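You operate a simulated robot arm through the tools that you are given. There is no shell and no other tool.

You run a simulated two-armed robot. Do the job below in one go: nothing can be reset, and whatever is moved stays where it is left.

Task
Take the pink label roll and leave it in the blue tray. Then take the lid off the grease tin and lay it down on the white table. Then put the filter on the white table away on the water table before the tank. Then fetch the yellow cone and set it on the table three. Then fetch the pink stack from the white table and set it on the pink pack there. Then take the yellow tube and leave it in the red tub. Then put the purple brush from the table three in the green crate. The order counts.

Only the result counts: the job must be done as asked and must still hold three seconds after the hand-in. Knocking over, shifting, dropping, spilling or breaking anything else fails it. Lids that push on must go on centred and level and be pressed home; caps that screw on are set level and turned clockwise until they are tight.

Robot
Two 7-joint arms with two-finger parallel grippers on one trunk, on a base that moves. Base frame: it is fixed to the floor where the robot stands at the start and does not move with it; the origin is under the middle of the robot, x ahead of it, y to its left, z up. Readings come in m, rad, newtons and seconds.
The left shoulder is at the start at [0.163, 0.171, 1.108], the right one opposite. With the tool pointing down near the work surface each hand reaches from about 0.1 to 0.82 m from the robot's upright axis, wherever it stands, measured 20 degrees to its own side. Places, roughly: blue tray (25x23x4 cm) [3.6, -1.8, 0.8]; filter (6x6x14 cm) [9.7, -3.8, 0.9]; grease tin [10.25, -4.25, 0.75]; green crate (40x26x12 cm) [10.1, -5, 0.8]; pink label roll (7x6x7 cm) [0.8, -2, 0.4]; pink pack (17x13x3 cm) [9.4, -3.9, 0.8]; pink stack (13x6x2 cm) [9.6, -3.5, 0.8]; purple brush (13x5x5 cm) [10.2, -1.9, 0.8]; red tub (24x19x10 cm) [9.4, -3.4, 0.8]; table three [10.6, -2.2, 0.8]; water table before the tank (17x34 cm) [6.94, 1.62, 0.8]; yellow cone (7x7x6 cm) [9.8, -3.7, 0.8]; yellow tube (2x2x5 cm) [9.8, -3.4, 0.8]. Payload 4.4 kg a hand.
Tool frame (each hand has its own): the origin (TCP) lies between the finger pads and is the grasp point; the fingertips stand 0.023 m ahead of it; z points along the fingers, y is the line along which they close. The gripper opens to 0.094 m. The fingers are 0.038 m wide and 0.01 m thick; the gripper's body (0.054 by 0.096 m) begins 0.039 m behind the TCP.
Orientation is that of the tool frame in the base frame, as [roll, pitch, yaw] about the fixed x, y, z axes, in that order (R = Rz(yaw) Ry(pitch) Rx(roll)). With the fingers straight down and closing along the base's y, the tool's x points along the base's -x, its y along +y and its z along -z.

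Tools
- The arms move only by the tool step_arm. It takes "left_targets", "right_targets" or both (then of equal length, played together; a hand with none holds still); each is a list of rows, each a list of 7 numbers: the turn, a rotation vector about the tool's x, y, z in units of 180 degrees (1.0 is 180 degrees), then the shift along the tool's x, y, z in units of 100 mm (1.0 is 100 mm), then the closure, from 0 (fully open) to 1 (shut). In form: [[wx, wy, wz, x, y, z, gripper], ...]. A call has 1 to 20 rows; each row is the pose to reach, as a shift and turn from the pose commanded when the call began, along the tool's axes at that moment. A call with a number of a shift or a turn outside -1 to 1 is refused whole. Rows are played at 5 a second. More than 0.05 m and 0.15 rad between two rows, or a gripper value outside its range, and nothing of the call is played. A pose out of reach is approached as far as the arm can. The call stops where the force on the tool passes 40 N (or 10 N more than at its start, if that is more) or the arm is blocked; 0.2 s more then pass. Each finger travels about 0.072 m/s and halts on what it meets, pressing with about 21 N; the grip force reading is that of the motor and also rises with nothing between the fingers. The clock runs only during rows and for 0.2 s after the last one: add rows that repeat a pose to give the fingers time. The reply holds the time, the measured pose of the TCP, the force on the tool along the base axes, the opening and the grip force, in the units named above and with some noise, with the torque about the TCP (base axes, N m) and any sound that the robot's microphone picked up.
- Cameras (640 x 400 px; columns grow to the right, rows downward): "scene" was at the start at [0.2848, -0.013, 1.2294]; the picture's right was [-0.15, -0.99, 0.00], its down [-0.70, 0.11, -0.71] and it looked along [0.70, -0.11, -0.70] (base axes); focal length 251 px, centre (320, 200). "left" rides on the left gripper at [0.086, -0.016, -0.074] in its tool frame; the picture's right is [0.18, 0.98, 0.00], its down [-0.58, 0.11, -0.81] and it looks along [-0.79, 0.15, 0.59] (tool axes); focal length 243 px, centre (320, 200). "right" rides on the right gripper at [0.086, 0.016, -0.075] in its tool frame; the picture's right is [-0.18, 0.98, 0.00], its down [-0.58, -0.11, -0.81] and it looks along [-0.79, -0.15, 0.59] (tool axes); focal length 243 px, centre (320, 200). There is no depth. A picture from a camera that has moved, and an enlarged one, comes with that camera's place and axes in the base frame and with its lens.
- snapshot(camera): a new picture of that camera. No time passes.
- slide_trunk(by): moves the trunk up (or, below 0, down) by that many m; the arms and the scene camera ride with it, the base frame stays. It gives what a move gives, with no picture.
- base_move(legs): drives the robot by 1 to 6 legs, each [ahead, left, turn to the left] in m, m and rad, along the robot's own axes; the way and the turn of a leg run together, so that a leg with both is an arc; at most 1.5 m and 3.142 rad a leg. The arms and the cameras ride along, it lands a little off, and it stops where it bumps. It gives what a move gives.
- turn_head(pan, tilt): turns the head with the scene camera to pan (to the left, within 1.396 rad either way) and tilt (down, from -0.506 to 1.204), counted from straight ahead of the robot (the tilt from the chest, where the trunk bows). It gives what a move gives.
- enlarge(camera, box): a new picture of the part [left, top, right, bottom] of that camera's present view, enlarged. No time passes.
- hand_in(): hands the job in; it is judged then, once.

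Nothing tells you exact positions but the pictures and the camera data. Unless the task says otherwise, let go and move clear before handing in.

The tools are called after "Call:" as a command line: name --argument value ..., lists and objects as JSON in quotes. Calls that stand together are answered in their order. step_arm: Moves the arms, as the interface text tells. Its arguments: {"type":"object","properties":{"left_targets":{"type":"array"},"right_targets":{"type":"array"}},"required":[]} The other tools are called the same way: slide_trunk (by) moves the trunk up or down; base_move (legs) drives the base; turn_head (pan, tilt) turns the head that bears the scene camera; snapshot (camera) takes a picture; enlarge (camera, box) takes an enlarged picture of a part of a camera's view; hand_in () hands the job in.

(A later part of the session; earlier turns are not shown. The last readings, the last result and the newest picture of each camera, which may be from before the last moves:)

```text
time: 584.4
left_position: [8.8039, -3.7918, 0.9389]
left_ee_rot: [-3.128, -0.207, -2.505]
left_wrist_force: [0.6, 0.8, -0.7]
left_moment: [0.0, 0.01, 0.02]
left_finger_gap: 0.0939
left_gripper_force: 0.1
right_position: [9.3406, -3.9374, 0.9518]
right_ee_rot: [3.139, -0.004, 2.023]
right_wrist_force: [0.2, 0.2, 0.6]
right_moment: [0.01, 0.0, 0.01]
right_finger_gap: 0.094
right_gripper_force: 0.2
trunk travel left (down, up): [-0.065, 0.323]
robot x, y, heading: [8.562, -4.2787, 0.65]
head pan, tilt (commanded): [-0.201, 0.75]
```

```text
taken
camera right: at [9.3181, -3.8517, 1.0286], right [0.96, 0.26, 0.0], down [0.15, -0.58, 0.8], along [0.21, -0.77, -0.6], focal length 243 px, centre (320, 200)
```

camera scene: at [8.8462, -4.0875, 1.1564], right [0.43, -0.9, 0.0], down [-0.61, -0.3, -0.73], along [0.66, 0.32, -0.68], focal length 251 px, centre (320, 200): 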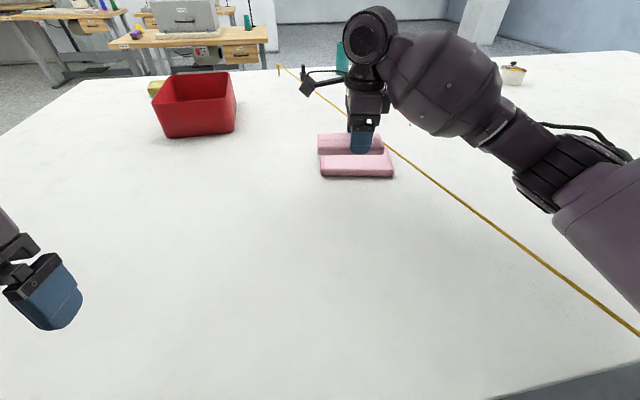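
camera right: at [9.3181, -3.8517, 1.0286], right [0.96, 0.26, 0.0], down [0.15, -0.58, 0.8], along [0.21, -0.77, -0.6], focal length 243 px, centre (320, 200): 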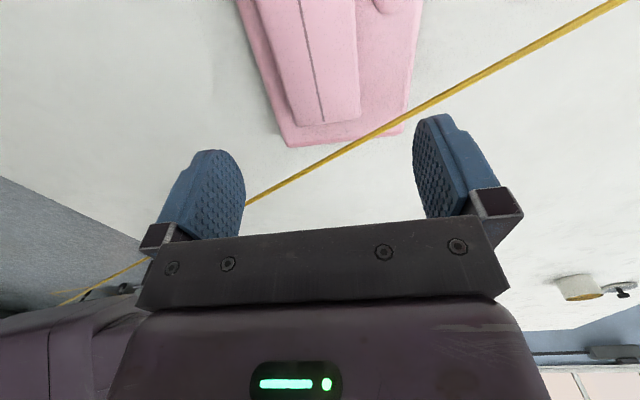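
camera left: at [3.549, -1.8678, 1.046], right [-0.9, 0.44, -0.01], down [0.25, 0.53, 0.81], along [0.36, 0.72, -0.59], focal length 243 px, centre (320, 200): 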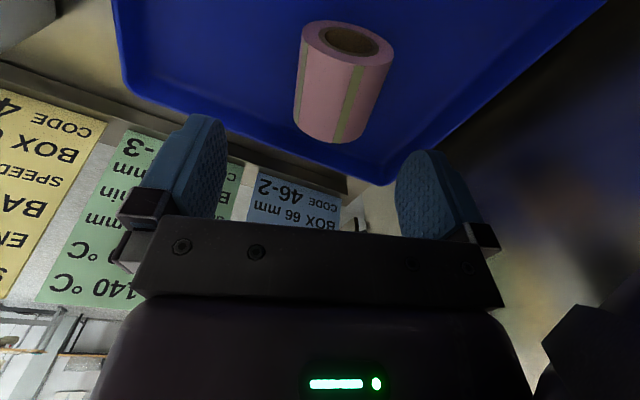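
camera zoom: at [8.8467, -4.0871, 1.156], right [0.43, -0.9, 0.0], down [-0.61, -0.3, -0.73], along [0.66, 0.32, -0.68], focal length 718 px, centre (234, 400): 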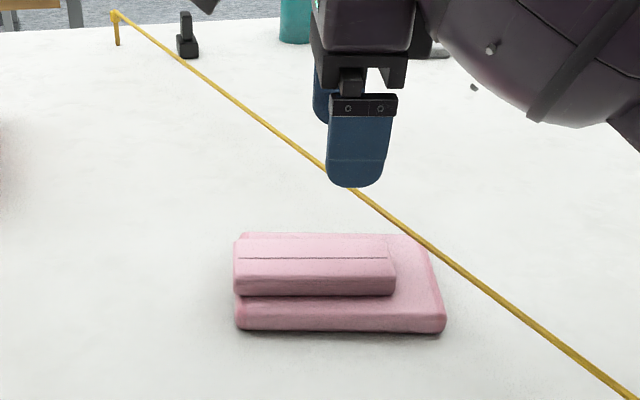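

The stack sits on the pack: step 5 done. Next the yellow tube; before moving I take a closer look at it and the cord.

Call:
enlarge --camera "scene" --box '[265, 55, 315, 90]'

Call:
enlarge --camera "scene" --box '[140, 40, 320, 160]'

```text
11.43 times, centred on (290, 72) of scene
camera zoom: at [8.8467, -4.0871, 1.156], right [0.43, -0.9, 0.0], down [-0.61, -0.3, -0.73], along [0.66, 0.32, -0.68], focal length 2872 px, centre (663, 1657)
```

zoom: 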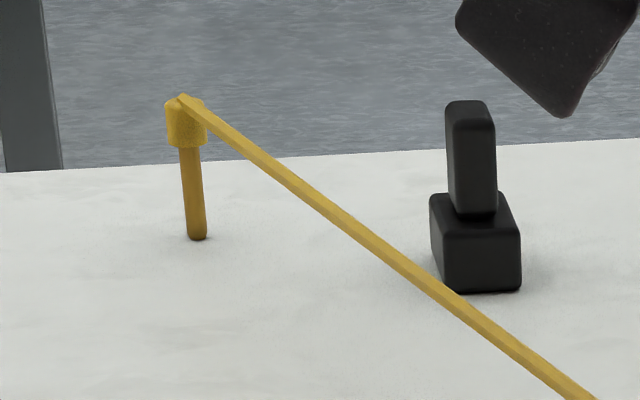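

```text
3.33 times, centred on (230, 100) of scene
camera zoom: at [8.8467, -4.0871, 1.156], right [0.43, -0.9, 0.0], down [-0.61, -0.3, -0.73], along [0.66, 0.32, -0.68], focal length 838 px, centre (620, 533)
```

zoom: 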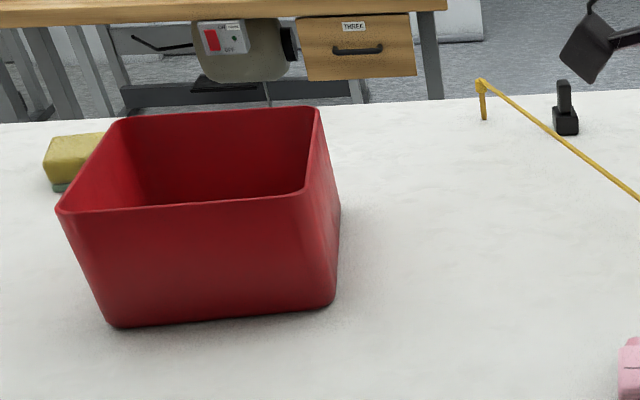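

The tube is a thin stick with a collar and the cord attached to its top; I'll lift it high before moving it so that the cord clears the stack. I back off, raise, restore the hand orientations and drive back around to the aisle.

Call:
base_move --legs '[[-0.3, 0, 0]]'

Call:
slide_trunk --by 0.28

Call:
step_arm --right_targets '[[0, 0, -0.0433, 0, 0, 0, 0], [0, 0, -0.0866, 0, 0, 0, 0], [0, 0, -0.13, 0, 0, 0, 0], [0, 0, -0.173, 0, 0, 0, 0], [0, 0, -0.2165, 0, 0, 0, 0], [0, 0, -0.26, 0, 0, 0, 0], [0, 0, -0.303, 0, 0, 0, 0], [0, 0, -0.346, 0, 0, 0, 0], [0, 0, -0.39, 0, 0, 0, 0], [0, 0, -0.433, 0, 0, 0, 0], [0, 0, -0.476, 0, 0, 0, 0], [0, 0, -0.52, 0, 0, 0, 0], [0, 0, -0.5625, 0, 0, 0, 0], [0, 0, -0.5625, 0, 0, 0, 0]]' --left_targets '[[0, -0.02, 0, 0, 0, 0, 0], [0, -0.04, 0, 0, 0, 0, 0], [0, -0.06, 0, 0, 0, 0, 0], [0, -0.0656, 0, 0, 0, 0, 0], [0, -0.0656, 0, 0, 0, 0, 0], [0, -0.0656, 0, 0, 0, 0, 0], [0, -0.0656, 0, 0, 0, 0, 0], [0, -0.0656, 0, 0, 0, 0, 0], [0, -0.0656, 0, 0, 0, 0, 0], [0, -0.0656, 0, 0, 0, 0, 0], [0, -0.0656, 0, 0, 0, 0, 0], [0, -0.0656, 0, 0, 0, 0, 0], [0, -0.0656, 0, 0, 0, 0, 0], [0, -0.0656, 0, 0, 0, 0, 0]]'

Call:
base_move --legs '[[0, 1.45, 0], [0, 0.1, 0]]'

Call:
turn_head --pan 0.0 --tilt 0.5

Call:
snapshot --camera "scene"

```text
time: 586.4
left_position: [8.5654, -3.9734, 0.9401]
left_ee_rot: [-3.129, -0.205, -2.503]
left_wrist_force: [0.5, 0.1, -0.6]
left_moment: [-0.02, -0.05, 0.0]
left_finger_gap: 0.094
left_gripper_force: 0.1
right_position: [9.1011, -4.1157, 0.9526]
right_ee_rot: [3.136, -0.003, 2.025]
right_wrist_force: [0.8, -0.2, 0.1]
right_moment: [-0.04, 0.0, 0.01]
right_finger_gap: 0.0942
right_gripper_force: 0.1
trunk travel left (down, up): [-0.065, 0.323]
robot x, y, heading: [8.3257, -4.461, 0.656]
head pan, tilt (commanded): [-0.201, 0.75]
```

```text
time: 589.3
left_position: [8.5648, -3.9727, 1.2197]
left_ee_rot: [-3.129, -0.208, -2.502]
left_wrist_force: [-1.2, -1.2, -1.0]
left_moment: [-0.01, -0.04, 0.01]
left_finger_gap: 0.0939
left_gripper_force: 0.1
right_position: [9.0753, -4.1357, 1.3471]
right_ee_rot: [2.99, -0.036, 2.028]
right_wrist_force: [0.1, -0.3, -0.5]
right_moment: [0.01, 0.01, 0.02]
right_finger_gap: 0.0942
right_gripper_force: 0.1
trunk travel left (down, up): [-0.345, 0.043]
robot x, y, heading: [8.3254, -4.457, 0.652]
head pan, tilt (commanded): [-0.201, 0.75]
```

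```text
time: 592.3
left_position: [8.5649, -3.9707, 1.2195]
left_ee_rot: [-3.129, -0.001, -2.5]
left_wrist_force: [0.2, 0.2, 0.4]
left_moment: [0.02, 0.01, 0.04]
left_finger_gap: 0.094
left_gripper_force: 0.1
right_position: [9.0759, -4.1367, 1.3475]
right_ee_rot: [3.138, 0.155, -2.489]
right_wrist_force: [0.8, 0.4, 0.5]
right_moment: [-0.04, 0.0, 0.02]
right_finger_gap: 0.0939
right_gripper_force: 0.0
trunk travel left (down, up): [-0.345, 0.043]
robot x, y, heading: [8.3224, -4.4597, 0.649]
head pan, tilt (commanded): [-0.201, 0.75]
```

```text
time: 606.3
left_position: [7.6004, -2.7386, 1.2196]
left_ee_rot: [-3.128, 0.0, -2.485]
left_wrist_force: [0.1, 0.8, -0.1]
left_moment: [0.0, 0.03, -0.01]
left_finger_gap: 0.0937
left_gripper_force: 0.1
right_position: [8.1143, -2.8957, 1.3457]
right_ee_rot: [3.138, 0.155, -2.475]
right_wrist_force: [-0.2, -0.3, 0.2]
right_moment: [-0.04, -0.01, 0.03]
right_finger_gap: 0.0939
right_gripper_force: 0.1
trunk travel left (down, up): [-0.345, 0.043]
robot x, y, heading: [7.3713, -3.2308, 0.671]
head pan, tilt (commanded): [-0.201, 0.75]
```

```text
time: 607.1
left_position: [7.6008, -2.7395, 1.2197]
left_ee_rot: [-3.127, -0.001, -2.484]
left_wrist_force: [-0.1, -0.1, 0.0]
left_moment: [0.02, 0.01, 0.0]
left_finger_gap: 0.094
left_gripper_force: 0.2
right_position: [8.115, -2.8964, 1.3487]
right_ee_rot: [3.137, 0.155, -2.474]
right_wrist_force: [-0.3, 1.1, 1.0]
right_moment: [0.02, -0.01, -0.02]
right_finger_gap: 0.094
right_gripper_force: 0.0
trunk travel left (down, up): [-0.345, 0.043]
robot x, y, heading: [7.3635, -3.2287, 0.67]
head pan, tilt (commanded): [0.0, 0.499]
```

```text
taken
camera scene: at [7.4848, -3.143, 1.4938], right [0.62, -0.79, 0.0], down [-0.38, -0.3, -0.88], along [0.69, 0.54, -0.48], focal length 251 px, centre (320, 200)
```

scene: 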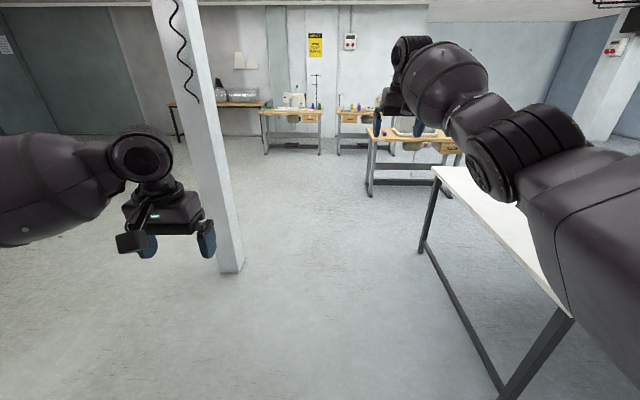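

Call:
base_move --legs '[[0, 0, -0.027], [1.2, 0, 0], [1.15, 0, 0], [0, 0, -3.14]]'

Call:
step_arm --right_targets '[[0, 0.025, 0, 0.3, 0, 0, 0], [0, 0.0495, 0, 0.6, 0, 0, 0], [0, 0.0495, 0, 0.8, 0, 0.2, 0], [0, 0.0495, 0, 0.8, 0, 0.4, 0]]'

Call:
turn_head --pan 0.4 --tilt 0.7

Call:
snapshot --camera "scene"

```text
time: 626.5
left_position: [8.9953, -2.318, 1.2194]
left_ee_rot: [-3.128, 0.0, 0.551]
left_wrist_force: [-0.6, -0.4, 0.2]
left_moment: [0.01, -0.01, -0.01]
left_finger_gap: 0.0943
left_gripper_force: 0.1
right_position: [8.5015, -2.1086, 1.3469]
right_ee_rot: [3.137, 0.156, 0.561]
right_wrist_force: [0.9, 0.5, 0.2]
right_moment: [0.0, 0.02, -0.01]
right_finger_gap: 0.094
right_gripper_force: 0.0
trunk travel left (down, up): [-0.345, 0.043]
robot x, y, heading: [9.2813, -1.8519, -2.583]
head pan, tilt (commanded): [0.0, 0.499]
```

```text
time: 627.5
left_position: [8.9951, -2.3171, 1.2195]
left_ee_rot: [-3.128, 0.0, 0.552]
left_wrist_force: [0.9, 0.9, 0.6]
left_moment: [-0.01, 0.02, 0.0]
left_finger_gap: 0.0938
left_gripper_force: 0.1
right_position: [8.5658, -2.0698, 1.2975]
right_ee_rot: [3.138, -0.001, 0.56]
right_wrist_force: [0.2, 0.3, 0.2]
right_moment: [-0.01, 0.01, 0.0]
right_finger_gap: 0.0942
right_gripper_force: 0.0
trunk travel left (down, up): [-0.345, 0.043]
robot x, y, heading: [9.279, -1.8522, -2.578]
head pan, tilt (commanded): [0.0, 0.499]
```

```text
time: 628.4
left_position: [8.9952, -2.3191, 1.2206]
left_ee_rot: [-3.128, -0.001, 0.551]
left_wrist_force: [0.3, 0.8, -0.6]
left_moment: [0.02, -0.01, -0.01]
left_finger_gap: 0.094
left_gripper_force: 0.0
right_position: [8.5657, -2.0705, 1.2972]
right_ee_rot: [3.136, 0.001, 0.56]
right_wrist_force: [-0.5, -0.4, -0.6]
right_moment: [0.0, 0.0, 0.0]
right_finger_gap: 0.0943
right_gripper_force: 0.1
trunk travel left (down, up): [-0.345, 0.043]
robot x, y, heading: [9.2814, -1.8516, -2.58]
head pan, tilt (commanded): [0.4, 0.7]
```

```text
taken
camera scene: at [9.183, -1.9522, 1.4761], right [-0.82, 0.57, 0.0], down [0.37, 0.53, -0.77], along [-0.44, -0.63, -0.64], focal length 251 px, centre (320, 200)
```

scene: 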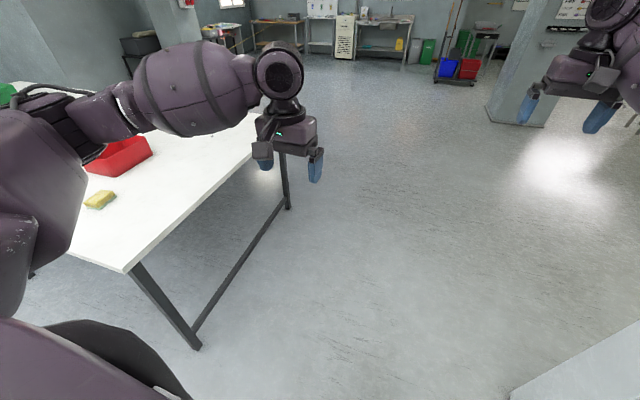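

Call:
base_move --legs '[[0, 0, 0.08], [0, 0.8, 0], [0, 0.73, 0]]'

Call:
turn_head --pan 0.0 --tilt 0.85

Call:
snapshot --camera "scene"

```text
time: 642.4
left_position: [9.8896, -3.5514, 1.219]
left_ee_rot: [-3.129, 0.002, 0.6]
left_wrist_force: [0.1, 0.0, 0.5]
left_moment: [0.01, 0.0, 0.0]
left_finger_gap: 0.094
left_gripper_force: 0.0
right_position: [9.4476, -3.3246, 1.2976]
right_ee_rot: [3.138, 0.0, 0.611]
right_wrist_force: [0.1, 0.5, 0.1]
right_moment: [-0.01, 0.03, 0.0]
right_finger_gap: 0.094
right_gripper_force: 0.1
trunk travel left (down, up): [-0.345, 0.043]
robot x, y, heading: [10.1481, -3.071, -2.534]
head pan, tilt (commanded): [0.4, 0.7]
```

```text
time: 643.3
left_position: [9.8892, -3.5512, 1.218]
left_ee_rot: [-3.127, 0.001, 0.6]
left_wrist_force: [0.6, 0.1, 0.3]
left_moment: [-0.01, 0.01, -0.02]
left_finger_gap: 0.0941
left_gripper_force: 0.1
right_position: [9.4467, -3.3237, 1.2973]
right_ee_rot: [3.136, 0.001, 0.61]
right_wrist_force: [-0.3, 0.8, -0.5]
right_moment: [-0.04, 0.0, 0.03]
right_finger_gap: 0.0938
right_gripper_force: 0.2
trunk travel left (down, up): [-0.345, 0.043]
robot x, y, heading: [10.1468, -3.0696, -2.533]
head pan, tilt (commanded): [0.0, 0.85]
```

```text
taken
camera scene: at [10.0393, -3.1494, 1.4639], right [-0.57, 0.82, 0.0], down [0.61, 0.43, -0.66], along [-0.54, -0.38, -0.75], focal length 251 px, centre (320, 200)
```

scene: 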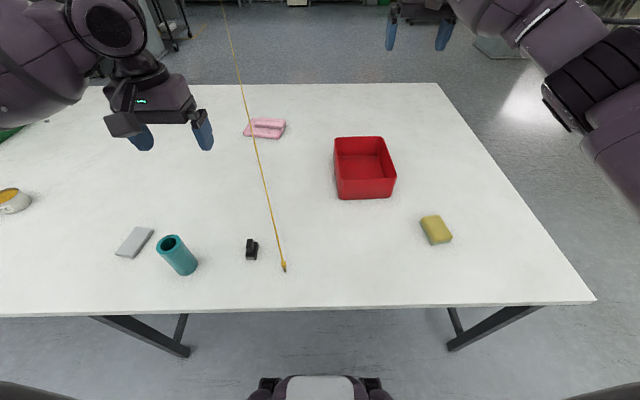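

I shift a little left so the tube is in front of the right shoulder, lower the trunk to mid height, and bring the right hand back toward the tube.

Call:
base_move --legs '[[0, 0.13, 0.03]]'

Call:
step_arm --right_targets '[[0, 0, 0, 0.3, 0.2, 0, 0], [0, 0, 0, 0.6, 0.4, 0, 0], [0, 0, 0, 0.9, 0.6, 0, 0], [0, 0, 0, 1.0, 0.6, 0, 0]]'

Call:
slide_trunk --by -0.2

Call:
step_arm --right_targets '[[0, 0, 0, 0.3, 0.2, 0, 0], [0, 0, 0, 0.6, 0.4, 0, 0], [0, 0, 0, 0.9, 0.6, 0, 0], [0, 0, 0, 1.0, 0.6, 0, 0]]'

Call:
snapshot --camera "right"

Call:
snapshot --camera "scene"

```text
time: 645.1
left_position: [9.9783, -3.6635, 1.2203]
left_ee_rot: [-3.128, 0.0, 0.628]
left_wrist_force: [0.3, -0.6, -0.1]
left_moment: [0.02, 0.0, 0.0]
left_finger_gap: 0.094
left_gripper_force: 0.1
right_position: [9.5295, -3.4477, 1.2986]
right_ee_rot: [3.139, 0.001, 0.638]
right_wrist_force: [-0.5, -1.0, 0.1]
right_moment: [0.0, -0.02, -0.03]
right_finger_gap: 0.0939
right_gripper_force: 0.0
trunk travel left (down, up): [-0.345, 0.043]
robot x, y, heading: [10.2242, -3.1737, -2.506]
head pan, tilt (commanded): [0.0, 0.85]
```

```text
time: 646.1
left_position: [9.9774, -3.6616, 1.2209]
left_ee_rot: [-3.129, -0.001, 0.629]
left_wrist_force: [-0.2, -0.9, 0.0]
left_moment: [0.01, 0.0, 0.0]
left_finger_gap: 0.0941
left_gripper_force: 0.0
right_position: [9.644, -3.4379, 1.2962]
right_ee_rot: [3.137, 0.001, 0.638]
right_wrist_force: [0.3, 0.6, 0.3]
right_moment: [-0.02, 0.0, 0.01]
right_finger_gap: 0.0943
right_gripper_force: 0.0
trunk travel left (down, up): [-0.345, 0.043]
robot x, y, heading: [10.2225, -3.1752, -2.503]
head pan, tilt (commanded): [0.0, 0.85]
```

```text
time: 648.3
left_position: [9.9784, -3.6634, 1.0215]
left_ee_rot: [-3.129, 0.004, 0.628]
left_wrist_force: [-0.6, 0.2, -0.4]
left_moment: [-0.03, 0.01, -0.01]
left_finger_gap: 0.0943
left_gripper_force: 0.1
right_position: [9.6452, -3.4363, 1.0995]
right_ee_rot: [3.136, 0.004, 0.638]
right_wrist_force: [0.5, 0.4, 0.3]
right_moment: [-0.04, 0.03, -0.01]
right_finger_gap: 0.0937
right_gripper_force: 0.0
trunk travel left (down, up): [-0.145, 0.243]
robot x, y, heading: [10.2231, -3.1721, -2.503]
head pan, tilt (commanded): [0.0, 0.85]
```

```text
time: 649.3
left_position: [9.9781, -3.6615, 1.02]
left_ee_rot: [-3.128, 0.0, 0.629]
left_wrist_force: [-0.5, 0.3, 0.9]
left_moment: [0.0, -0.01, -0.02]
left_finger_gap: 0.094
left_gripper_force: 0.1
right_position: [9.7621, -3.4236, 1.0986]
right_ee_rot: [3.137, 0.0, 0.636]
right_wrist_force: [-0.6, 0.4, -0.2]
right_moment: [0.01, -0.03, -0.02]
right_finger_gap: 0.094
right_gripper_force: 0.1
trunk travel left (down, up): [-0.145, 0.243]
robot x, y, heading: [10.2254, -3.1773, -2.504]
head pan, tilt (commanded): [0.0, 0.85]
```

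```text
taken
camera right: at [9.8407, -3.3839, 1.1752], right [0.44, -0.9, 0.0], down [-0.53, -0.26, 0.81], along [-0.72, -0.35, -0.59], focal length 243 px, centre (320, 200)
```

right: 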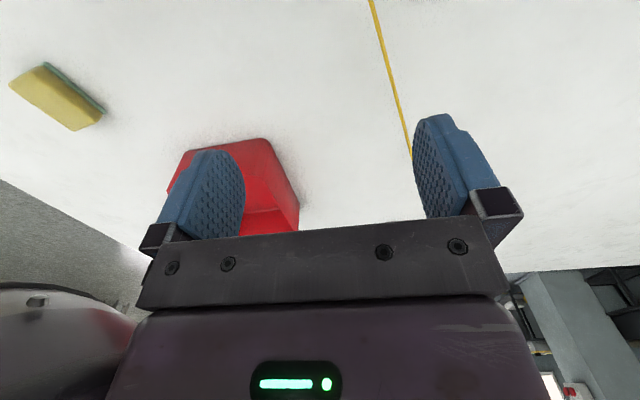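

```text
taken
camera scene: at [10.0147, -3.3317, 1.2482], right [-0.6, 0.8, 0.0], down [0.6, 0.45, -0.66], along [-0.53, -0.39, -0.75], focal length 251 px, centre (320, 200)
```

scene: 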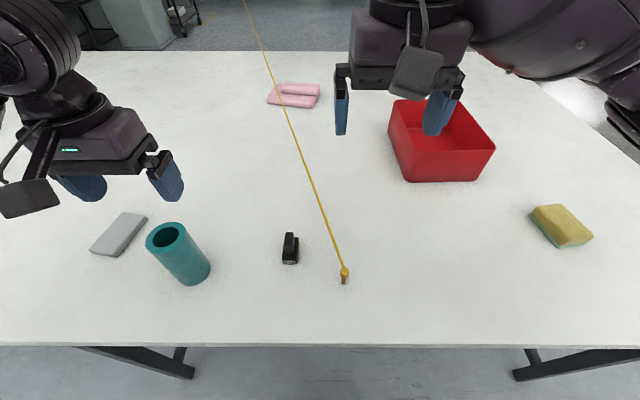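

Call:
enlarge --camera "scene" --box '[310, 230, 380, 300]'

```text
5.71 times, centred on (345, 265) of scene
camera zoom: at [10.0147, -3.3317, 1.2482], right [-0.6, 0.8, 0.0], down [0.6, 0.45, -0.66], along [-0.53, -0.39, -0.75], focal length 1436 px, centre (177, -171)
```

zoom: 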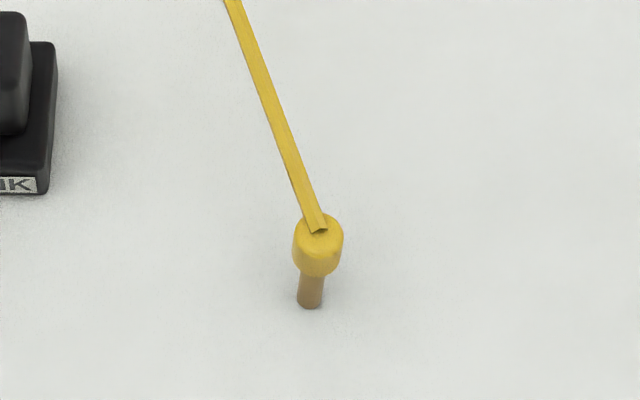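

The tube is upright at (9.8386, -3.410), collar between z≈0.826 and 0.855. I move the hand over it and descend with partly closed fingers.

Call:
step_arm --right_targets '[[0, 0, 0, 0.35, 0.17, 0, 0.2], [0, 0, 0, 0.696, 0.345, 0, 0.4], [0, 0, 0, 0.696, 0.345, 0.3, 0.4], [0, 0, 0, 0.696, 0.345, 0.6, 0.4], [0, 0, 0, 0.696, 0.345, 0.9, 0.4], [0, 0, 0, 0.696, 0.345, 0.9, 0.4]]'

Call:
snapshot --camera "right"

Call:
snapshot --camera "scene"

```text
time: 650.7
left_position: [9.9774, -3.6619, 1.0199]
left_ee_rot: [-3.129, -0.001, 0.627]
left_wrist_force: [0.0, 0.7, 0.1]
left_moment: [0.03, 0.01, -0.02]
left_finger_gap: 0.0939
left_gripper_force: 0.1
right_position: [9.8382, -3.4125, 1.0098]
right_ee_rot: [3.137, 0.0, 0.634]
right_wrist_force: [0.4, 0.6, 0.5]
right_moment: [0.01, -0.04, -0.01]
right_finger_gap: 0.0565
right_gripper_force: 0.1
trunk travel left (down, up): [-0.145, 0.243]
robot x, y, heading: [10.225, -3.174, -2.503]
head pan, tilt (commanded): [0.0, 0.85]
```

```text
taken
camera right: at [9.9189, -3.3726, 1.085], right [0.44, -0.9, 0.0], down [-0.53, -0.26, 0.81], along [-0.72, -0.35, -0.59], focal length 243 px, centre (320, 200)
```

right: 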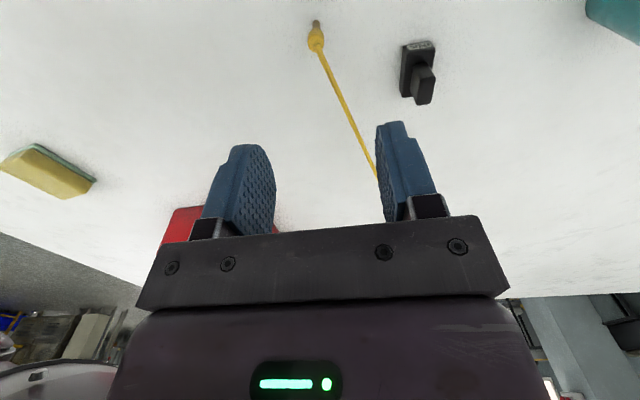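

```text
taken
camera scene: at [10.0153, -3.3318, 1.2484], right [-0.6, 0.8, 0.0], down [0.6, 0.45, -0.66], along [-0.53, -0.39, -0.75], focal length 251 px, centre (320, 200)
```

scene: 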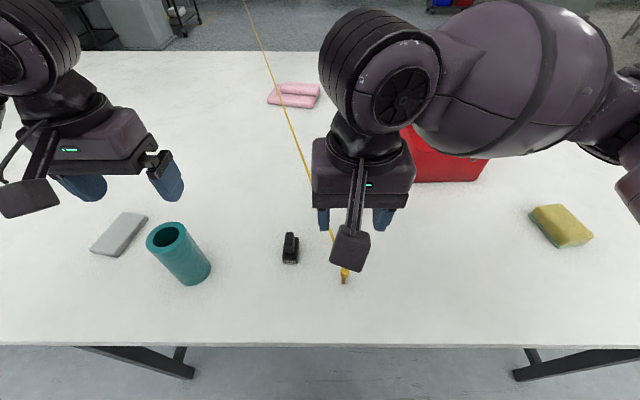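

Call:
step_arm --right_targets '[[0, 0, 0, 0, 0, 0.3, 0.4], [0, 0, 0, 0, 0, 0.6, 0.4], [0, 0, 0, 0, 0, 0.9, 0.4], [0, 0, 0, 0, 0, 1.0, 0.4], [0, 0, 0, 0, 0, 1.0, 0.4]]'

Call:
snapshot --camera "right"

Call:
enlarge --camera "scene" --box '[280, 170, 440, 300]'

```text
time: 651.9
left_position: [9.9778, -3.6625, 1.02]
left_ee_rot: [-3.127, 0.0, 0.628]
left_wrist_force: [-0.6, 0.5, -0.1]
left_moment: [0.01, -0.03, 0.0]
left_finger_gap: 0.0941
left_gripper_force: 0.1
right_position: [9.8379, -3.4109, 0.9086]
right_ee_rot: [3.136, -0.001, 0.637]
right_wrist_force: [0.3, -0.8, 0.5]
right_moment: [-0.03, 0.01, 0.02]
right_finger_gap: 0.0566
right_gripper_force: 0.1
trunk travel left (down, up): [-0.145, 0.243]
robot x, y, heading: [10.2237, -3.1769, -2.503]
head pan, tilt (commanded): [0.0, 0.85]
```

```text
taken
camera right: at [9.9189, -3.371, 0.985], right [0.44, -0.9, 0.0], down [-0.53, -0.26, 0.81], along [-0.72, -0.35, -0.59], focal length 243 px, centre (320, 200)
```

right: 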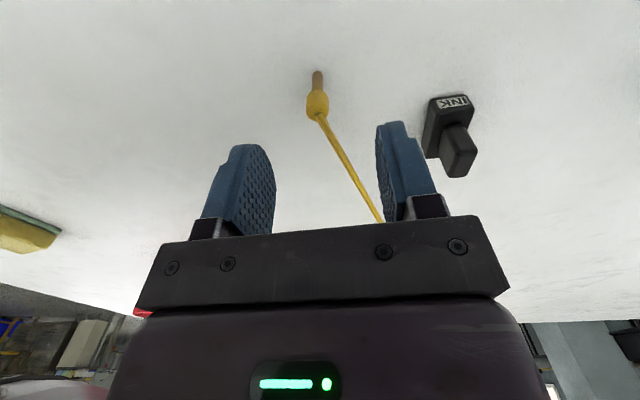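

```text
3.08 times, centred on (360, 235) of scene
camera zoom: at [10.0149, -3.332, 1.2482], right [-0.6, 0.8, 0.0], down [0.6, 0.45, -0.66], along [-0.53, -0.39, -0.75], focal length 773 px, centre (197, 92)
```

zoom: 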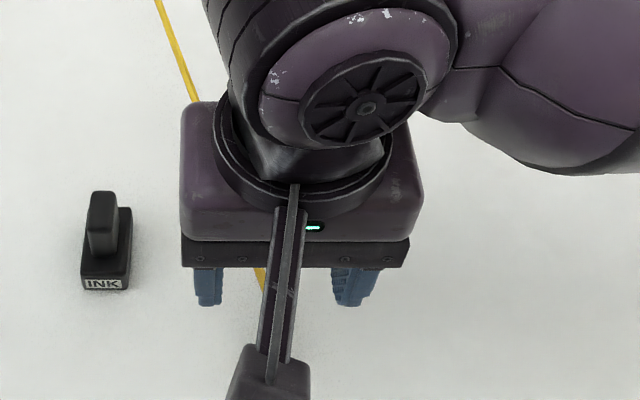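

Call:
step_arm --right_targets '[[0, 0, 0, 0, 0, 0.2, 0.4], [0, 0, 0, 0, 0, 0.4, 0.4], [0, 0, 0, 0, 0, 0.55, 0.4], [0, 0, 0, 0, 0, 0.64, 0.4], [0, 0, 0, 0, 0, 0.64, 0.4]]'

Call:
snapshot --camera "right"

```text
time: 653.1
left_position: [9.9775, -3.6615, 1.0208]
left_ee_rot: [-3.128, 0.001, 0.628]
left_wrist_force: [0.1, 0.6, -0.3]
left_moment: [0.0, 0.03, 0.01]
left_finger_gap: 0.094
left_gripper_force: 0.1
right_position: [9.8395, -3.41, 0.8438]
right_ee_rot: [3.136, 0.001, 0.637]
right_wrist_force: [-1.3, -0.3, 0.1]
right_moment: [0.01, -0.02, -0.01]
right_finger_gap: 0.0566
right_gripper_force: 0.1
trunk travel left (down, up): [-0.145, 0.243]
robot x, y, heading: [10.2274, -3.1755, -2.504]
head pan, tilt (commanded): [0.0, 0.85]
```

```text
taken
camera right: at [9.9198, -3.3707, 0.9201], right [0.44, -0.9, 0.0], down [-0.53, -0.26, 0.81], along [-0.72, -0.35, -0.59], focal length 243 px, centre (320, 200)
```

right: 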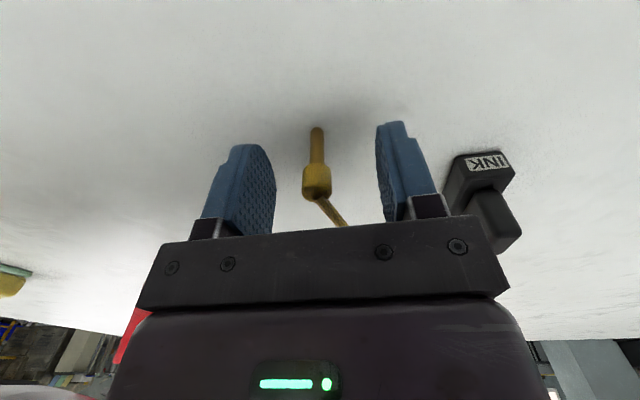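

The tube is between the fingers. I close and then lift slowly, watching the force for any pull from the cord.

Call:
step_arm --right_targets '[[0, 0, 0, 0, 0, 0, 0.6], [0, 0, 0, 0, 0, 0, 0.8], [0, 0, 0, 0, 0, 0, 1], [0, 0, 0, 0, 0, 0, 1], [0, 0, 0, 0, 0, 0, 1]]'

Call:
step_arm --right_targets '[[0, 0, 0, 0, 0, -0.1, 1], [0, 0, 0, 0, 0, -0.2, 1], [0, 0, 0, 0, 0, -0.3, 1], [0, 0, 0, 0, 0, -0.3, 1]]'

Call:
snapshot --camera "right"

Call:
snapshot --camera "scene"

```text
time: 654.3
left_position: [9.9765, -3.6636, 1.0195]
left_ee_rot: [-3.128, 0.0, 0.627]
left_wrist_force: [-0.6, -0.3, -0.3]
left_moment: [-0.02, 0.03, -0.01]
left_finger_gap: 0.0941
left_gripper_force: 0.0
right_position: [9.8396, -3.4108, 0.8431]
right_ee_rot: [3.135, 0.001, 0.637]
right_wrist_force: [-0.8, 1.4, -0.1]
right_moment: [0.01, 0.01, 0.01]
right_finger_gap: 0.0136
right_gripper_force: 21.1
trunk travel left (down, up): [-0.145, 0.243]
robot x, y, heading: [10.223, -3.1739, -2.508]
head pan, tilt (commanded): [0.0, 0.85]
```

```text
time: 655.3
left_position: [9.9781, -3.6629, 1.0197]
left_ee_rot: [-3.127, 0.001, 0.628]
left_wrist_force: [-0.5, -0.1, -0.1]
left_moment: [0.0, -0.01, -0.02]
left_finger_gap: 0.0943
left_gripper_force: 0.1
right_position: [9.8396, -3.4123, 0.8725]
right_ee_rot: [3.136, 0.0, 0.635]
right_wrist_force: [-0.3, 0.4, -0.5]
right_moment: [0.0, -0.02, -0.01]
right_finger_gap: 0.0136
right_gripper_force: 21.5
trunk travel left (down, up): [-0.145, 0.243]
robot x, y, heading: [10.2235, -3.1781, -2.506]
head pan, tilt (commanded): [0.0, 0.85]
```

```text
taken
camera right: at [9.9192, -3.372, 0.9499], right [0.44, -0.9, 0.0], down [-0.53, -0.26, 0.81], along [-0.72, -0.35, -0.59], focal length 243 px, centre (320, 200)
```

right: 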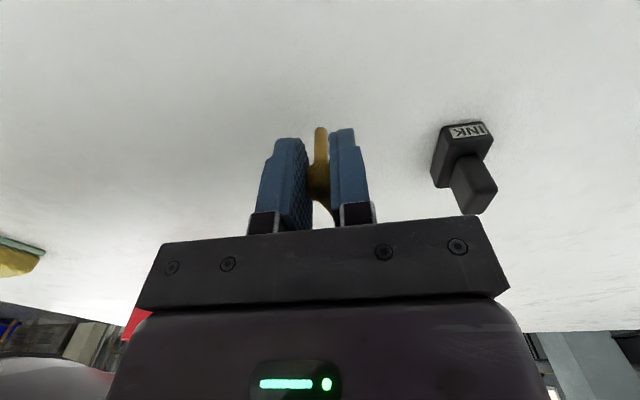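

```text
taken
camera scene: at [10.0148, -3.332, 1.2481], right [-0.6, 0.8, 0.0], down [0.6, 0.45, -0.66], along [-0.53, -0.39, -0.75], focal length 251 px, centre (320, 200)
```

scene: 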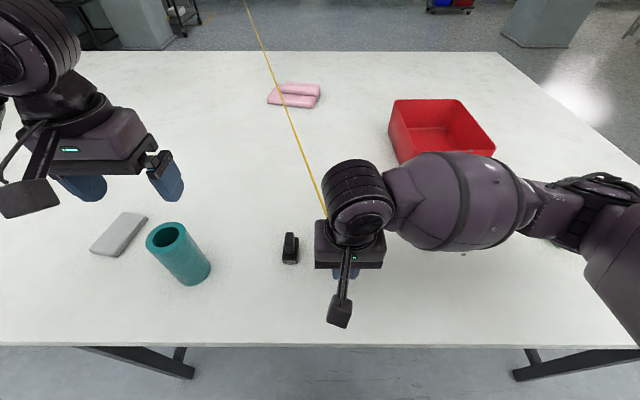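

Lifted with no noticeable pull. I raise it further so the cord clears everything.

Call:
step_arm --right_targets '[[0, 0, 0, 0, 0, -0.3, 1], [0, 0, 0, 0, 0, -0.6, 1], [0, 0, 0, 0, 0, -0.9, 1], [0, 0, 0, 0, 0, -1.0, 1]]'

Call:
step_arm --right_targets '[[0, 0, 0, 0, 0, -0.3, 1], [0, 0, 0, 0, 0, -0.6, 1], [0, 0, 0, 0, 0, -0.9, 1], [0, 0, 0, 0, 0, -1.0, 1]]'

Call:
snapshot --camera "scene"

Call:
snapshot --camera "right"

```text
time: 656.3
left_position: [9.9772, -3.6615, 1.0208]
left_ee_rot: [-3.128, 0.0, 0.628]
left_wrist_force: [0.6, -0.2, 0.2]
left_moment: [0.0, -0.01, 0.01]
left_finger_gap: 0.094
left_gripper_force: 0.1
right_position: [9.8386, -3.4112, 0.9727]
right_ee_rot: [3.137, -0.002, 0.639]
right_wrist_force: [-0.2, 0.1, -1.0]
right_moment: [0.02, -0.01, -0.01]
right_finger_gap: 0.0135
right_gripper_force: 20.9
trunk travel left (down, up): [-0.145, 0.243]
robot x, y, heading: [10.2236, -3.1737, -2.501]
head pan, tilt (commanded): [0.0, 0.85]
```

```text
time: 657.3
left_position: [9.9784, -3.6631, 1.0212]
left_ee_rot: [-3.127, -0.002, 0.629]
left_wrist_force: [0.1, 0.3, 0.8]
left_moment: [0.04, -0.02, -0.02]
left_finger_gap: 0.094
left_gripper_force: 0.0
right_position: [9.8381, -3.4094, 1.0738]
right_ee_rot: [3.137, -0.001, 0.636]
right_wrist_force: [0.1, 0.9, 0.2]
right_moment: [0.02, 0.01, -0.02]
right_finger_gap: 0.0134
right_gripper_force: 21.1
trunk travel left (down, up): [-0.145, 0.243]
robot x, y, heading: [10.2244, -3.173, -2.502]
head pan, tilt (commanded): [0.0, 0.85]
```

```text
taken
camera scene: at [10.0148, -3.3321, 1.2481], right [-0.6, 0.8, 0.0], down [0.6, 0.45, -0.66], along [-0.53, -0.39, -0.75], focal length 251 px, centre (320, 200)
```

scene: 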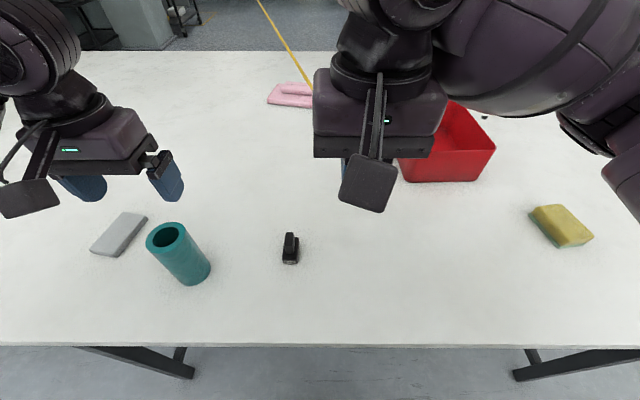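

```text
taken
camera right: at [9.9175, -3.3705, 1.1509], right [0.44, -0.9, 0.0], down [-0.53, -0.26, 0.81], along [-0.72, -0.35, -0.59], focal length 243 px, centre (320, 200)
```

right: 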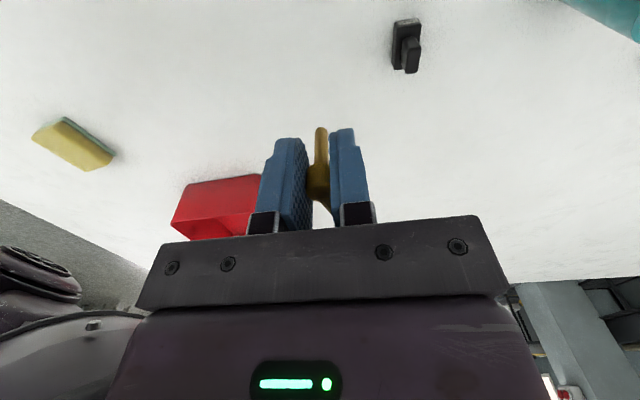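

The cord just follows the tube without resistance. I move closer a bit, lower the trunk slightly and carry the tube over the red tub.

Call:
base_move --legs '[[0.06, 0, 0]]'

Call:
slide_trunk --by -0.06

Call:
step_arm --right_targets '[[0, 0, 0, -0.3, -0.3, 0, 1], [0, 0, 0, -0.6, -0.6, 0, 1], [0, 0, 0, -0.9, -0.9, 0, 1], [0, 0, 0, -1.0, -1.0, 0, 1]]'

Call:
step_arm --right_targets '[[0, 0, 0, -0.3, -0.3, 0, 1], [0, 0, 0, -0.6, -0.6, 0, 1], [0, 0, 0, -0.9, -0.9, 0, 1], [0, 0, 0, -1.0, -1.0, 0, 1]]'

Call:
step_arm --right_targets '[[0, 0, 0, -0.3, -0.2, 0, 1], [0, 0, 0, -0.6, -0.4, 0, 1], [0, 0, 0, -0.8, -0.45, 0, 1], [0, 0, 0, -0.8, -0.45, 0, 1]]'

Call:
turn_head --pan -0.2 --tilt 0.8

Call:
snapshot --camera "scene"

Call:
snapshot --camera "right"

```text
time: 658.2
left_position: [9.9292, -3.6995, 1.0198]
left_ee_rot: [-3.127, -0.001, 0.629]
left_wrist_force: [0.5, 0.2, -0.5]
left_moment: [0.0, -0.04, 0.0]
left_finger_gap: 0.0938
left_gripper_force: 0.0
right_position: [9.789, -3.4463, 1.0738]
right_ee_rot: [3.137, 0.0, 0.639]
right_wrist_force: [0.1, -0.1, -0.7]
right_moment: [0.02, -0.02, -0.03]
right_finger_gap: 0.0134
right_gripper_force: 21.2
trunk travel left (down, up): [-0.145, 0.243]
robot x, y, heading: [10.1761, -3.211, -2.501]
head pan, tilt (commanded): [0.0, 0.85]
```

```text
time: 659.2
left_position: [9.9267, -3.6998, 0.9491]
left_ee_rot: [-3.128, -0.041, 0.63]
left_wrist_force: [0.4, -0.2, 0.9]
left_moment: [-0.02, 0.04, 0.03]
left_finger_gap: 0.094
left_gripper_force: 0.1
right_position: [9.7915, -3.4452, 1.0168]
right_ee_rot: [3.137, 0.004, 0.638]
right_wrist_force: [-0.5, -0.5, 0.6]
right_moment: [-0.03, 0.0, 0.01]
right_finger_gap: 0.0135
right_gripper_force: 21.1
trunk travel left (down, up): [-0.085, 0.303]
robot x, y, heading: [10.1746, -3.2108, -2.505]
head pan, tilt (commanded): [0.0, 0.85]
```

```text
time: 660.2
left_position: [9.9259, -3.7005, 0.9447]
left_ee_rot: [-3.128, -0.044, 0.629]
left_wrist_force: [0.3, 0.0, 0.1]
left_moment: [0.01, 0.03, -0.03]
left_finger_gap: 0.0939
left_gripper_force: 0.0
right_position: [9.6494, -3.4267, 1.0138]
right_ee_rot: [3.138, -0.001, 0.639]
right_wrist_force: [0.3, -0.3, 0.8]
right_moment: [0.02, -0.03, 0.0]
right_finger_gap: 0.0137
right_gripper_force: 20.9
trunk travel left (down, up): [-0.085, 0.303]
robot x, y, heading: [10.1769, -3.2114, -2.506]
head pan, tilt (commanded): [0.0, 0.85]
```

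```text
time: 661.2
left_position: [9.9263, -3.7005, 0.9452]
left_ee_rot: [-3.127, -0.045, 0.63]
left_wrist_force: [0.0, 0.6, 0.0]
left_moment: [-0.01, -0.03, 0.01]
left_finger_gap: 0.0938
left_gripper_force: 0.1
right_position: [9.5102, -3.4046, 1.0135]
right_ee_rot: [3.137, -0.001, 0.639]
right_wrist_force: [-0.4, 0.1, 0.1]
right_moment: [-0.01, 0.02, -0.01]
right_finger_gap: 0.0136
right_gripper_force: 20.8
trunk travel left (down, up): [-0.085, 0.303]
robot x, y, heading: [10.1723, -3.2093, -2.502]
head pan, tilt (commanded): [0.0, 0.85]
```

```text
time: 662.2
left_position: [9.927, -3.6998, 0.9455]
left_ee_rot: [-3.127, -0.046, 0.631]
left_wrist_force: [0.0, -0.4, -0.2]
left_moment: [0.01, -0.04, 0.0]
left_finger_gap: 0.094
left_gripper_force: 0.0
right_position: [9.4173, -3.4144, 1.0119]
right_ee_rot: [3.138, 0.001, 0.64]
right_wrist_force: [-0.2, -1.0, 0.9]
right_moment: [-0.03, -0.02, -0.01]
right_finger_gap: 0.0134
right_gripper_force: 21.2
trunk travel left (down, up): [-0.085, 0.303]
robot x, y, heading: [10.1787, -3.21, -2.504]
head pan, tilt (commanded): [0.0, 0.85]
```

```text
time: 663.0
left_position: [9.9264, -3.6999, 0.9448]
left_ee_rot: [-3.128, -0.046, 0.629]
left_wrist_force: [-0.4, -0.3, -0.4]
left_moment: [-0.04, -0.02, 0.02]
left_finger_gap: 0.0939
left_gripper_force: 0.0
right_position: [9.42, -3.4151, 1.0121]
right_ee_rot: [3.138, -0.001, 0.639]
right_wrist_force: [0.2, -0.2, -0.1]
right_moment: [0.01, -0.03, -0.04]
right_finger_gap: 0.0131
right_gripper_force: 20.8
trunk travel left (down, up): [-0.085, 0.303]
robot x, y, heading: [10.1764, -3.2061, -2.505]
head pan, tilt (commanded): [-0.201, 0.799]
```

```text
taken
camera scene: at [9.9079, -3.3918, 1.1778], right [-0.43, 0.91, 0.0], down [0.65, 0.3, -0.7], along [-0.63, -0.3, -0.72], focal length 251 px, centre (320, 200)
```

scene: 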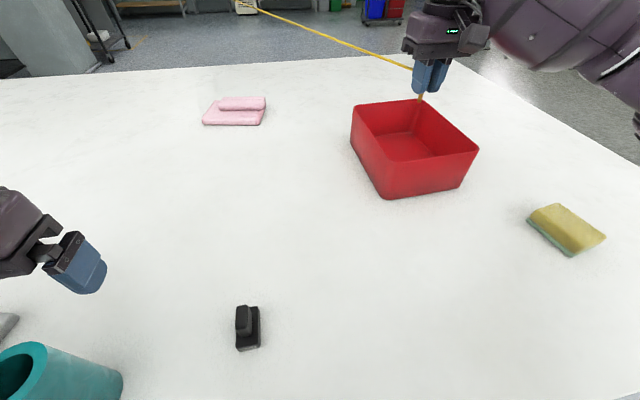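

```text
taken
camera right: at [9.4986, -3.3759, 1.0883], right [0.44, -0.9, 0.0], down [-0.53, -0.26, 0.81], along [-0.72, -0.36, -0.59], focal length 243 px, centre (320, 200)
```

right: 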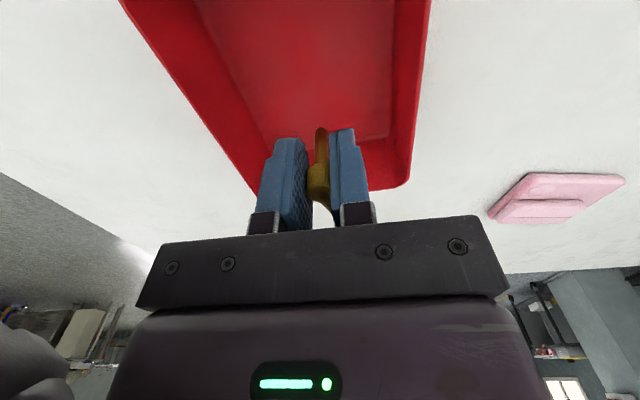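

The tube is over the tub. I nudge forward 4 cm (so the wrist camera clears the rim), raise the left hand away from the teal cylinder, and lower in stages.

Call:
step_arm --right_targets '[[0, 0, 0, -0.2, 0, 0, 1], [0, 0, 0, -0.4, 0.05, 0.2, 1], [0, 0, 0, -0.4, 0.05, 0.5, 1], [0, 0, 0, -0.4, 0.05, 0.8, 1], [0, 0, 0, -0.4, 0.05, 0.9, 1], [0, 0, 0, -0.4, 0.05, 0.9, 1]]' --left_targets '[[0, 0, 0, 0, 0, -0.2, 0], [0, 0, 0, 0, 0, -0.5, 0], [0, 0, 0, 0, 0, -0.8, 0], [0, 0, 0, 0, 0, -0.8, 0], [0, 0, 0, 0, 0, -0.8, 0], [0, 0, 0, 0, 0, -0.8, 0]]'

Call:
snapshot --camera "scene"

Call:
snapshot --camera "right"

```text
time: 664.4
left_position: [9.9256, -3.7046, 1.0233]
left_ee_rot: [-3.129, -0.046, 0.631]
left_wrist_force: [0.2, -1.5, 0.1]
left_moment: [0.0, 0.01, -0.03]
left_finger_gap: 0.0939
left_gripper_force: 0.1
right_position: [9.3878, -3.4448, 0.9221]
right_ee_rot: [3.137, 0.0, 0.639]
right_wrist_force: [-0.4, -0.4, -0.1]
right_moment: [-0.02, -0.02, 0.0]
right_finger_gap: 0.0133
right_gripper_force: 20.8
trunk travel left (down, up): [-0.085, 0.303]
robot x, y, heading: [10.1766, -3.2112, -2.506]
head pan, tilt (commanded): [-0.201, 0.799]
```

```text
taken
camera scene: at [9.9079, -3.3917, 1.1778], right [-0.42, 0.91, 0.0], down [0.65, 0.3, -0.7], along [-0.63, -0.3, -0.72], focal length 251 px, centre (320, 200)
```

scene: 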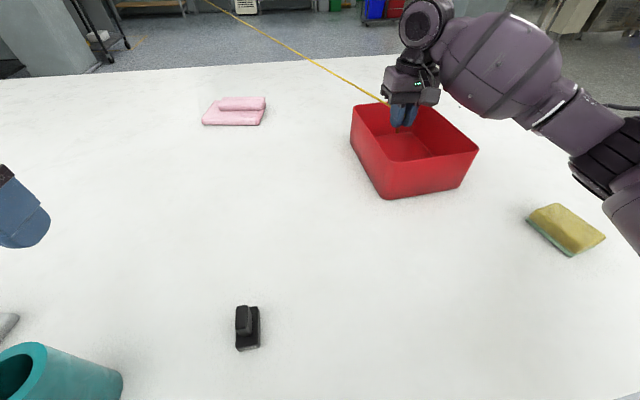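

```text
taken
camera right: at [9.468, -3.4044, 0.9998], right [0.44, -0.9, 0.0], down [-0.53, -0.26, 0.81], along [-0.72, -0.36, -0.59], focal length 243 px, centre (320, 200)
```

right: 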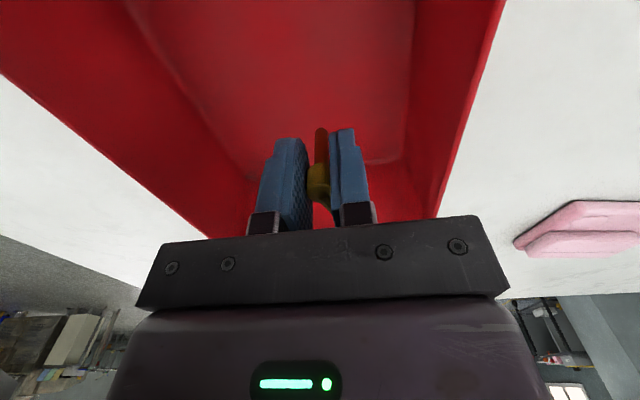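

Call:
step_arm --right_targets '[[0, 0, 0, 0, 0, 0.15, 1], [0, 0, 0, 0, 0, 0.3, 1], [0, 0, 0, 0, 0, 0.45, 1], [0, 0, 0, 0, 0, 0.55, 1], [0, 0, 0, 0, 0, 0.62, 1], [0, 0, 0, 0, 0, 0.62, 1]]'

Call:
snapshot --camera "scene"

Call:
snapshot --camera "right"

```text
time: 665.8
left_position: [9.9254, -3.7041, 1.0246]
left_ee_rot: [-3.128, -0.047, 0.63]
left_wrist_force: [0.2, 0.0, -0.4]
left_moment: [0.01, -0.01, -0.03]
left_finger_gap: 0.0941
left_gripper_force: 0.1
right_position: [9.3891, -3.4431, 0.8615]
right_ee_rot: [3.136, -0.001, 0.639]
right_wrist_force: [-0.5, 0.1, -0.5]
right_moment: [0.01, 0.0, 0.01]
right_finger_gap: 0.0131
right_gripper_force: 20.8
trunk travel left (down, up): [-0.085, 0.303]
robot x, y, heading: [10.1733, -3.2075, -2.504]
head pan, tilt (commanded): [-0.201, 0.799]
```

```text
taken
camera scene: at [9.908, -3.3917, 1.1778], right [-0.42, 0.91, 0.0], down [0.65, 0.3, -0.7], along [-0.63, -0.3, -0.72], focal length 251 px, centre (320, 200)
```

scene: 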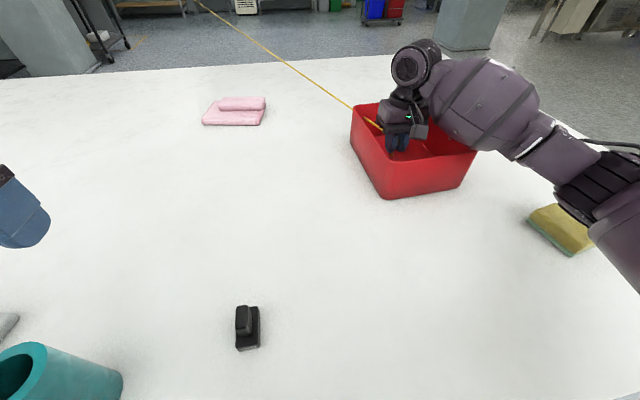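

```text
taken
camera right: at [9.4701, -3.4036, 0.9378], right [0.44, -0.9, 0.0], down [-0.53, -0.26, 0.81], along [-0.72, -0.36, -0.59], focal length 243 px, centre (320, 200)
```

right: 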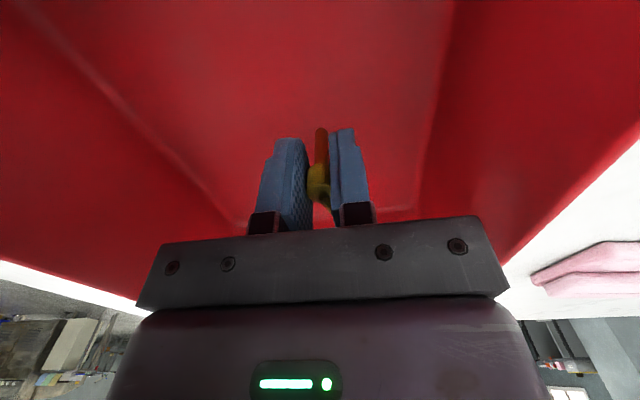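

Call:
step_arm --right_targets '[[0, 0, 0, 0, 0, 0.03, 1], [0, 0, 0, 0, 0, 0.06, 1], [0, 0, 0, 0, 0, 0.09, 1], [0, 0, 0, 0, 0, 0.11, 1], [0, 0, 0, 0, 0, 0.11, 1]]'

Call:
step_arm --right_targets '[[0, 0, 0, 0, 0, 0, 0.8], [0, 0, 0, 0, 0, 0, 0.5], [0, 0, 0, 0, 0, 0, 0.3], [0, 0, 0, 0, 0, 0, 0.3], [0, 0, 0, 0, 0, 0, 0.3]]'

Call:
snapshot --camera "right"

Call:
enlarge --camera "scene" --box '[320, 60, 500, 210]'

```text
time: 667.0
left_position: [9.9264, -3.7046, 1.0231]
left_ee_rot: [-3.128, -0.044, 0.629]
left_wrist_force: [-0.6, 0.9, -0.5]
left_moment: [0.02, 0.02, -0.04]
left_finger_gap: 0.0938
left_gripper_force: 0.0
right_position: [9.3907, -3.4435, 0.8487]
right_ee_rot: [3.138, 0.0, 0.637]
right_wrist_force: [-0.2, 0.2, -0.1]
right_moment: [-0.01, 0.0, 0.03]
right_finger_gap: 0.0135
right_gripper_force: 20.6
trunk travel left (down, up): [-0.085, 0.303]
robot x, y, heading: [10.1784, -3.2131, -2.501]
head pan, tilt (commanded): [-0.201, 0.799]
```

```text
time: 668.2
left_position: [9.9263, -3.706, 1.0237]
left_ee_rot: [-3.128, -0.045, 0.631]
left_wrist_force: [-0.9, 0.1, 0.1]
left_moment: [-0.05, 0.01, 0.02]
left_finger_gap: 0.0941
left_gripper_force: 0.1
right_position: [9.3903, -3.4433, 0.8511]
right_ee_rot: [3.136, 0.0, 0.637]
right_wrist_force: [0.0, 0.5, -0.5]
right_moment: [-0.01, -0.02, 0.01]
right_finger_gap: 0.0658
right_gripper_force: 0.1
trunk travel left (down, up): [-0.085, 0.303]
robot x, y, heading: [10.1765, -3.2135, -2.502]
head pan, tilt (commanded): [-0.201, 0.799]
```

```text
taken
camera right: at [9.4702, -3.4035, 0.9266], right [0.44, -0.9, 0.0], down [-0.53, -0.26, 0.81], along [-0.72, -0.36, -0.59], focal length 243 px, centre (320, 200)
```

right: 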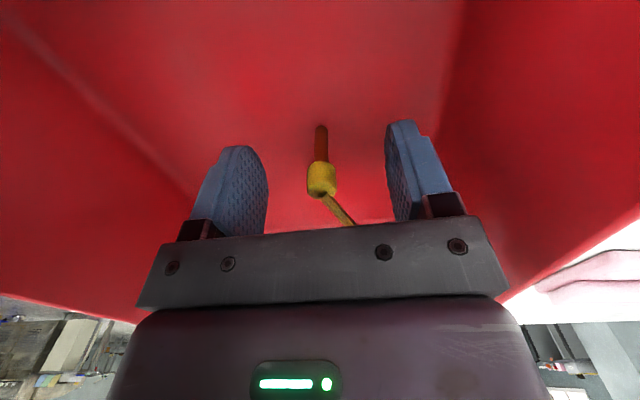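

```text
2.67 times, centred on (410, 135) of scene
camera zoom: at [9.9079, -3.3917, 1.1778], right [-0.42, 0.91, 0.0], down [0.65, 0.3, -0.7], along [-0.63, -0.3, -0.72], focal length 670 px, centre (80, 373)
```

zoom: 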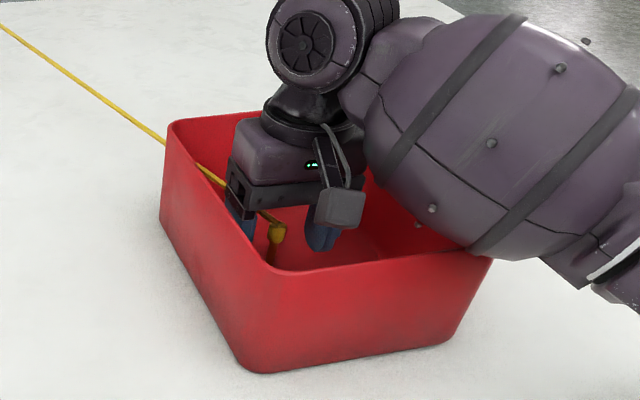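

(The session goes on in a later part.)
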